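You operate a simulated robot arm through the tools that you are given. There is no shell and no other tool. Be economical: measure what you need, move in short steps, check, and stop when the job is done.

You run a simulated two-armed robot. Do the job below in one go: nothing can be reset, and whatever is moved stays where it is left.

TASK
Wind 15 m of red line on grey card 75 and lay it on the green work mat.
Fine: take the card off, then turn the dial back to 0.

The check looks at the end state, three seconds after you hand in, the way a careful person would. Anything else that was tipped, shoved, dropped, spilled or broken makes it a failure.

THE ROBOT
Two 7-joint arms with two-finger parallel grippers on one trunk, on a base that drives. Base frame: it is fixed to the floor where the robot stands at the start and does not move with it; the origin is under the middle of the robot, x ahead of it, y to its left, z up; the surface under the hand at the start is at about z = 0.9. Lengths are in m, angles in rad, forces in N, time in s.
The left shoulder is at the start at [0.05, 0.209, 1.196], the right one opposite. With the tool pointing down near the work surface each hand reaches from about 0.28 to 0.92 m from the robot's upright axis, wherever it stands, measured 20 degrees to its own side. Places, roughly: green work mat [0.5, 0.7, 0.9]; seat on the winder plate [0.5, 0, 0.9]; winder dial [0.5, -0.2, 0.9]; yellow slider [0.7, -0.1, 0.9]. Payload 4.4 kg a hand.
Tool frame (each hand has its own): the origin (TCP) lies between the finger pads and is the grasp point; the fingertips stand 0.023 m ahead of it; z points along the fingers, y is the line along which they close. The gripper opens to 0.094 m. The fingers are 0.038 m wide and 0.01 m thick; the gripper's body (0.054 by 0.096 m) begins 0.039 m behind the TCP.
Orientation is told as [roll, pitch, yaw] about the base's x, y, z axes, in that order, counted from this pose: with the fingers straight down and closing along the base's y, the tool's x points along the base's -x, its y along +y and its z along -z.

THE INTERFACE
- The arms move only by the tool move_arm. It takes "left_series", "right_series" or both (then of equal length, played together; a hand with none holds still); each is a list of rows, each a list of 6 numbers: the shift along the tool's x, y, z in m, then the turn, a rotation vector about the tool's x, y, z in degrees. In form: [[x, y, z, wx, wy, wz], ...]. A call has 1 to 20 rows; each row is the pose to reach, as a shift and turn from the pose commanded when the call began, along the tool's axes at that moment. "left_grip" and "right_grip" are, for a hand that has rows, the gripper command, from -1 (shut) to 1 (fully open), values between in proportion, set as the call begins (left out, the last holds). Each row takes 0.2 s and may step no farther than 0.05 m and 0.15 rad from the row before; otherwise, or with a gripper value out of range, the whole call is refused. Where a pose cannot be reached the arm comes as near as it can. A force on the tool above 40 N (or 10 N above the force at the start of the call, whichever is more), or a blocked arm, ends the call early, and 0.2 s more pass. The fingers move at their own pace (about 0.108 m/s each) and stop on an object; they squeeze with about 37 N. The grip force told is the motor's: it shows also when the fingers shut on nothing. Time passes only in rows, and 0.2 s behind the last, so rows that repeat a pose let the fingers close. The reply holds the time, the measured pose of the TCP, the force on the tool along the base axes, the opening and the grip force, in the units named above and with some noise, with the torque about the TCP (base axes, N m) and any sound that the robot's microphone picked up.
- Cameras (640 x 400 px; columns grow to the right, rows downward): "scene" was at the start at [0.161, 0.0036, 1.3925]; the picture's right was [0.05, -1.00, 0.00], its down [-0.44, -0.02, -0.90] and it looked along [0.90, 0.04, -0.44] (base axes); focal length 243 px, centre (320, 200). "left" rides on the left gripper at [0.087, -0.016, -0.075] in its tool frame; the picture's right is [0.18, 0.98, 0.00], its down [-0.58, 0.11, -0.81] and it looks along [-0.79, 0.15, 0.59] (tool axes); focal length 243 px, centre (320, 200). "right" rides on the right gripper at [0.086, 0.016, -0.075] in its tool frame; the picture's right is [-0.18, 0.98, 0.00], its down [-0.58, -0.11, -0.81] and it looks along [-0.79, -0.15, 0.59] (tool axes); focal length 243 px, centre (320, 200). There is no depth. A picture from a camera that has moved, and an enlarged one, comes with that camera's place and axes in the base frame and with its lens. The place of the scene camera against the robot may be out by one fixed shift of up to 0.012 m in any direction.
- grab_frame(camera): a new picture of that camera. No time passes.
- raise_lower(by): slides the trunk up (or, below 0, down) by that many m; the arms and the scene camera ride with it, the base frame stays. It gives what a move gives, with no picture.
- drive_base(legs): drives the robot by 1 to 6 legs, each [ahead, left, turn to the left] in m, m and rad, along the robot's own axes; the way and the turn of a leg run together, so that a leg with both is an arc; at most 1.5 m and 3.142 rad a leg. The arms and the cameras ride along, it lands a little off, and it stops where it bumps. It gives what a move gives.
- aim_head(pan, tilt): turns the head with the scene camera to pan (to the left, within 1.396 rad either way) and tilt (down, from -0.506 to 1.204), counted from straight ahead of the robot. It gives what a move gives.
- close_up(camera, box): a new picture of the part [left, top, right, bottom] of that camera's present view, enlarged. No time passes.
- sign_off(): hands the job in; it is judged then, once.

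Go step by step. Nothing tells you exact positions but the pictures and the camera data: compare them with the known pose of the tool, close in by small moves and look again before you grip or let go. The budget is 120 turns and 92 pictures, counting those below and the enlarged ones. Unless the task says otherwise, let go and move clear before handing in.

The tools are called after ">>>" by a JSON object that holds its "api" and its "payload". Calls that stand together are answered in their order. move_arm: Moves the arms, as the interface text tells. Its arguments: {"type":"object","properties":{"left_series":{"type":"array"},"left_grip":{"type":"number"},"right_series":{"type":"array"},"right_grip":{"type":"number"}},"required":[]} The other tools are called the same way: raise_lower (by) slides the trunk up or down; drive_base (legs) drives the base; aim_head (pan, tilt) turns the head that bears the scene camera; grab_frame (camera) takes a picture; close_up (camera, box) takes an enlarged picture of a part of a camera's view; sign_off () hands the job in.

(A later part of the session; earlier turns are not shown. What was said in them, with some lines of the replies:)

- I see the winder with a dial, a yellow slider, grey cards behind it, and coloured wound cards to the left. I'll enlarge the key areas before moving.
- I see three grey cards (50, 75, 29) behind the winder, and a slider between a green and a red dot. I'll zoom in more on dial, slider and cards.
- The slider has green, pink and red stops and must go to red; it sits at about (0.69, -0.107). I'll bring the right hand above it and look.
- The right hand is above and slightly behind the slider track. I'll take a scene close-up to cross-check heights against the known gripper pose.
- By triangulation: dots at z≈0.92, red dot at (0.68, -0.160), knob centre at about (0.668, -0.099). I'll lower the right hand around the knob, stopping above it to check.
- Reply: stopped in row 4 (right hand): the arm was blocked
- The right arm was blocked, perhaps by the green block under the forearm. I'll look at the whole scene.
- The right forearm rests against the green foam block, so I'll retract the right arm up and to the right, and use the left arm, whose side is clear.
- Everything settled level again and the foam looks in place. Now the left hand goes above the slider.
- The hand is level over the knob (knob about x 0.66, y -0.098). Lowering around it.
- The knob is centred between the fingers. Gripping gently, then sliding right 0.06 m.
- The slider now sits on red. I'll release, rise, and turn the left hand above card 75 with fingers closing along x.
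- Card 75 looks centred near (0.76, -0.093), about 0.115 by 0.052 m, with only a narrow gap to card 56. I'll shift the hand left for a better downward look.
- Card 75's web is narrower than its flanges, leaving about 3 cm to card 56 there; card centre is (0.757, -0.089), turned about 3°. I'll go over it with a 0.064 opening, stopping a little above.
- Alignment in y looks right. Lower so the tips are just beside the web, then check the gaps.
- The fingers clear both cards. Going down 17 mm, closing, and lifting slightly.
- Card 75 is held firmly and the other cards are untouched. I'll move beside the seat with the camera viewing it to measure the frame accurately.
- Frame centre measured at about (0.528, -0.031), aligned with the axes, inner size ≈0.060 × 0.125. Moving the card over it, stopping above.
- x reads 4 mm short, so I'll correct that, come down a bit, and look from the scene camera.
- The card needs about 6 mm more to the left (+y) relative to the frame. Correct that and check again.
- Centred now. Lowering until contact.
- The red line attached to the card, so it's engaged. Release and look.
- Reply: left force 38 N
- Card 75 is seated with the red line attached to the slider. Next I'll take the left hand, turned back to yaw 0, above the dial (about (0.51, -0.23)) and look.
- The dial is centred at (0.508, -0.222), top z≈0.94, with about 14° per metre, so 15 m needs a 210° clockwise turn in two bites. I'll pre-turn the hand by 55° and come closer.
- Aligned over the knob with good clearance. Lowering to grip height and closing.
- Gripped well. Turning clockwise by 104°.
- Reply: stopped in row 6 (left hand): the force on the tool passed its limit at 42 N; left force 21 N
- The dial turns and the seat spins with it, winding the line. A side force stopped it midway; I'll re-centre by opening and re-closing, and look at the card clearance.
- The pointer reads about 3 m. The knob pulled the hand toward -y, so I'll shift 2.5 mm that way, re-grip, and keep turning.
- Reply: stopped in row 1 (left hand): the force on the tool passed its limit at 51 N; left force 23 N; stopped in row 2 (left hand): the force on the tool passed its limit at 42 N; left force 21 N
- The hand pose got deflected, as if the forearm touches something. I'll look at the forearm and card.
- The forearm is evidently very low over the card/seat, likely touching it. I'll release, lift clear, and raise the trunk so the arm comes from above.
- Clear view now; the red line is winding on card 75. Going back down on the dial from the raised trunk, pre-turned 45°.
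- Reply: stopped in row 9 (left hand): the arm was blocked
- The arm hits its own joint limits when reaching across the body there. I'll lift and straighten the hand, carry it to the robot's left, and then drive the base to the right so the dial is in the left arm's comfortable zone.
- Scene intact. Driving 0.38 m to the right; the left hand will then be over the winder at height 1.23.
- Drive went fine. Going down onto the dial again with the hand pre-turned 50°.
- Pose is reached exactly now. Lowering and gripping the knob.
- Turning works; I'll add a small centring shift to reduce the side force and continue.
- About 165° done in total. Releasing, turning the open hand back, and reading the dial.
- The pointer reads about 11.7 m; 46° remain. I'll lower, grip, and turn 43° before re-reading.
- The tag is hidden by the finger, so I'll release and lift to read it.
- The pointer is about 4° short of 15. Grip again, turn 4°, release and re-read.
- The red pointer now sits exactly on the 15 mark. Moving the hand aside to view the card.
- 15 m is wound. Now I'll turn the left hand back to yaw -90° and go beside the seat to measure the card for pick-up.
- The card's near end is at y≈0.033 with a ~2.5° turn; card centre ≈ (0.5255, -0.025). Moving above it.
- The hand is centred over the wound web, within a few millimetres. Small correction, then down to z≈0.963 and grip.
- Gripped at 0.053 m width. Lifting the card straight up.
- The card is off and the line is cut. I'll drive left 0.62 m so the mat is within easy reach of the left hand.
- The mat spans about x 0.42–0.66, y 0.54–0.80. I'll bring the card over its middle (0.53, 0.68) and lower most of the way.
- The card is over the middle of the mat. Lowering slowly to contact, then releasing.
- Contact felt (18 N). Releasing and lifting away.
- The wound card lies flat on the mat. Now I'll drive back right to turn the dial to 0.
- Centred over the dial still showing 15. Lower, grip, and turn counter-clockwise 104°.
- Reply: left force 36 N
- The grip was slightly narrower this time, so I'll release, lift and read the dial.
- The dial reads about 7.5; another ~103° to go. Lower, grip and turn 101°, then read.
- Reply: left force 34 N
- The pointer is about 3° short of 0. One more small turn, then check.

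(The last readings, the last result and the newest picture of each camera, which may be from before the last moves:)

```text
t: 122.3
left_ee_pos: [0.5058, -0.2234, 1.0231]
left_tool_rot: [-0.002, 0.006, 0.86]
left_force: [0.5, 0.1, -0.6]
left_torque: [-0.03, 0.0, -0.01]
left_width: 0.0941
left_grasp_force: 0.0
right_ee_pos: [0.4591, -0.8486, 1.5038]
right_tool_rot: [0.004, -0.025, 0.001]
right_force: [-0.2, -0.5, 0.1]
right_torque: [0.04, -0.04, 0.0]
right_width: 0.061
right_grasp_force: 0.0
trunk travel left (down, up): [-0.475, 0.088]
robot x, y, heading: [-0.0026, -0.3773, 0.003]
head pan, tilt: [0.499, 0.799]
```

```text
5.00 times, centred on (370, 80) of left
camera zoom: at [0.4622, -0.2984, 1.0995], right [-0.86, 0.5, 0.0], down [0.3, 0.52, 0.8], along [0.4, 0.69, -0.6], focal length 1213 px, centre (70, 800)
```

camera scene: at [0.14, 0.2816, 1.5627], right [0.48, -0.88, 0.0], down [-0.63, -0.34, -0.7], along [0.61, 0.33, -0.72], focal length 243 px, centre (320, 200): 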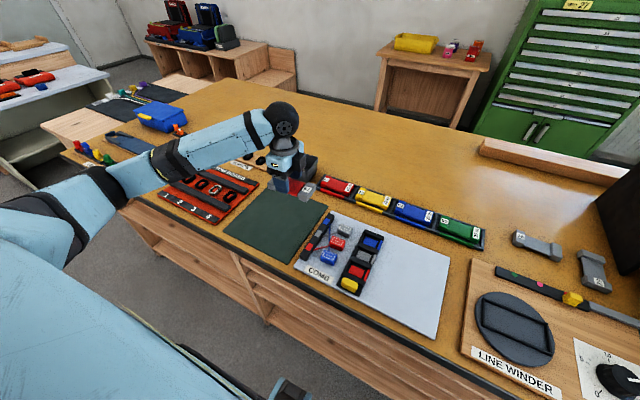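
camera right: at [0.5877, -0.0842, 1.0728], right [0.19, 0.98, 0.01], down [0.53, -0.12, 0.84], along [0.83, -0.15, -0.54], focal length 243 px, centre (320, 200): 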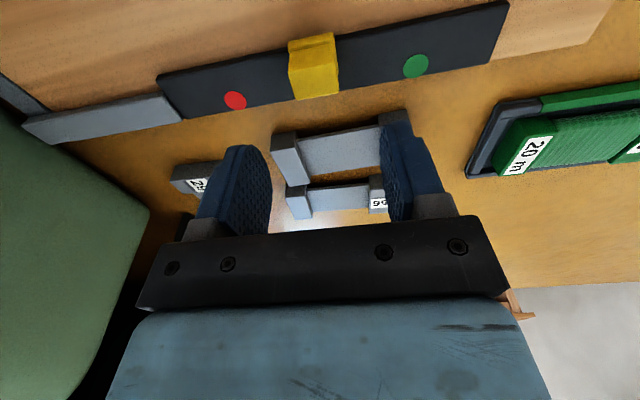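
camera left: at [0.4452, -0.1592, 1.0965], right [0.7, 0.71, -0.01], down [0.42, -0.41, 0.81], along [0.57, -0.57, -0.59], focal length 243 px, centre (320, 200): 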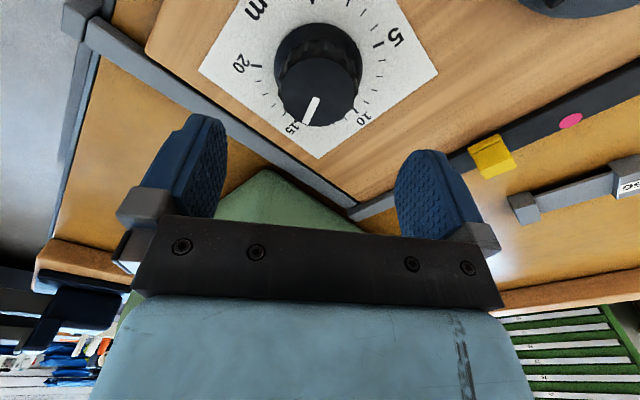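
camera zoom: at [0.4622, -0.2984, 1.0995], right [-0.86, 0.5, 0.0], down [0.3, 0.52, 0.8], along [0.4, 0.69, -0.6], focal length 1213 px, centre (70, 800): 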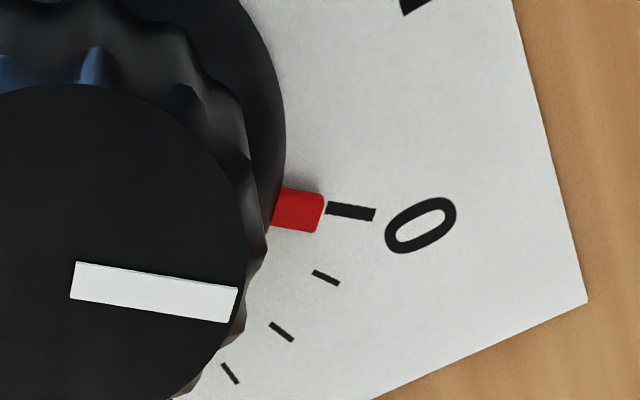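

The pointer is exactly on 0. Raising the hand clear and taking a last overview.

>>> {"api": "move_arm", "payload": {"left_series": [[0, 0, -0.05, 0, 0, 0], [0, 0, -0.1, 0, 0, 0], [0, 0, -0.15, 0, 0, 0], [0, 0, -0.2, 0, 0, 0], [0, 0, -0.24, 0, 0, 0]]}}

>>> {"api": "aim_head", "payload": {"pan": 0.4, "tilt": 0.65}}

>>> {"api": "grab_frame", "payload": {"camera": "scene"}}

```text
t: 123.5
left_ee_pos: [0.5082, -0.2229, 1.2652]
left_tool_rot: [-0.001, 0.004, 0.86]
left_force: [0.8, -0.4, 0.7]
left_torque: [0.03, 0.02, 0.02]
left_width: 0.0938
left_grasp_force: 0.0
right_ee_pos: [0.4589, -0.8501, 1.5036]
right_tool_rot: [0.005, -0.026, 0.0]
right_force: [-0.7, 0.1, -0.2]
right_torque: [-0.01, -0.02, -0.01]
right_width: 0.0611
right_grasp_force: 0.0
trunk travel left (down, up): [-0.475, 0.088]
robot x, y, heading: [0.0, -0.3786, 0.003]
head pan, tilt: [0.499, 0.799]
```

```text
t: 124.2
left_ee_pos: [0.5081, -0.2215, 1.2642]
left_tool_rot: [-0.003, 0.006, 0.86]
left_force: [-0.4, 0.1, 0.2]
left_torque: [-0.01, 0.06, -0.02]
left_width: 0.0938
left_grasp_force: 0.0
right_ee_pos: [0.4598, -0.8498, 1.5051]
right_tool_rot: [0.003, -0.026, 0.002]
right_force: [0.4, -1.0, -0.1]
right_torque: [0.0, -0.02, 0.01]
right_width: 0.061
right_grasp_force: 0.0
trunk travel left (down, up): [-0.475, 0.088]
robot x, y, heading: [0.001, -0.3775, -0.001]
head pan, tilt: [0.4, 0.649]
```

```text
5 pictures are left
camera scene: at [0.1487, -0.344, 1.5752], right [0.39, -0.92, 0.0], down [-0.56, -0.24, -0.8], along [0.73, 0.31, -0.6], focal length 243 px, centre (320, 200)
```

scene: 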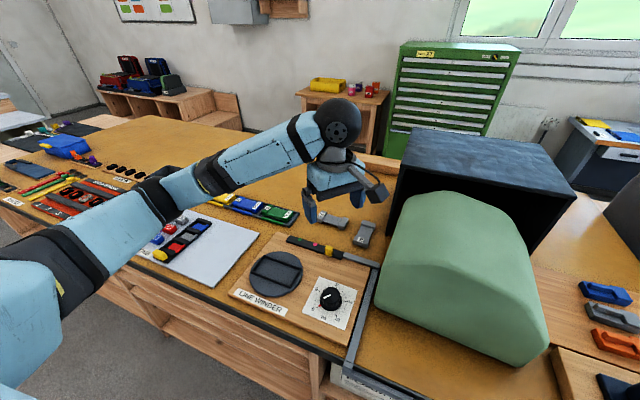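

The hand is clear, the dial reads 0, the seat is empty, and everything else looks in place. Handing in.

>>> {"api": "sign_off", "payload": {}}

```text
The job is handed in.
```

Card 75 is wound with 15 m of red line and lies flat on the green work mat. I took the card off the winder first, then turned the dial back to 0. The yellow slider stays on red.

While reaching for the slider early on, the right forearm pressed against the green foam block. The block looked in place afterwards.
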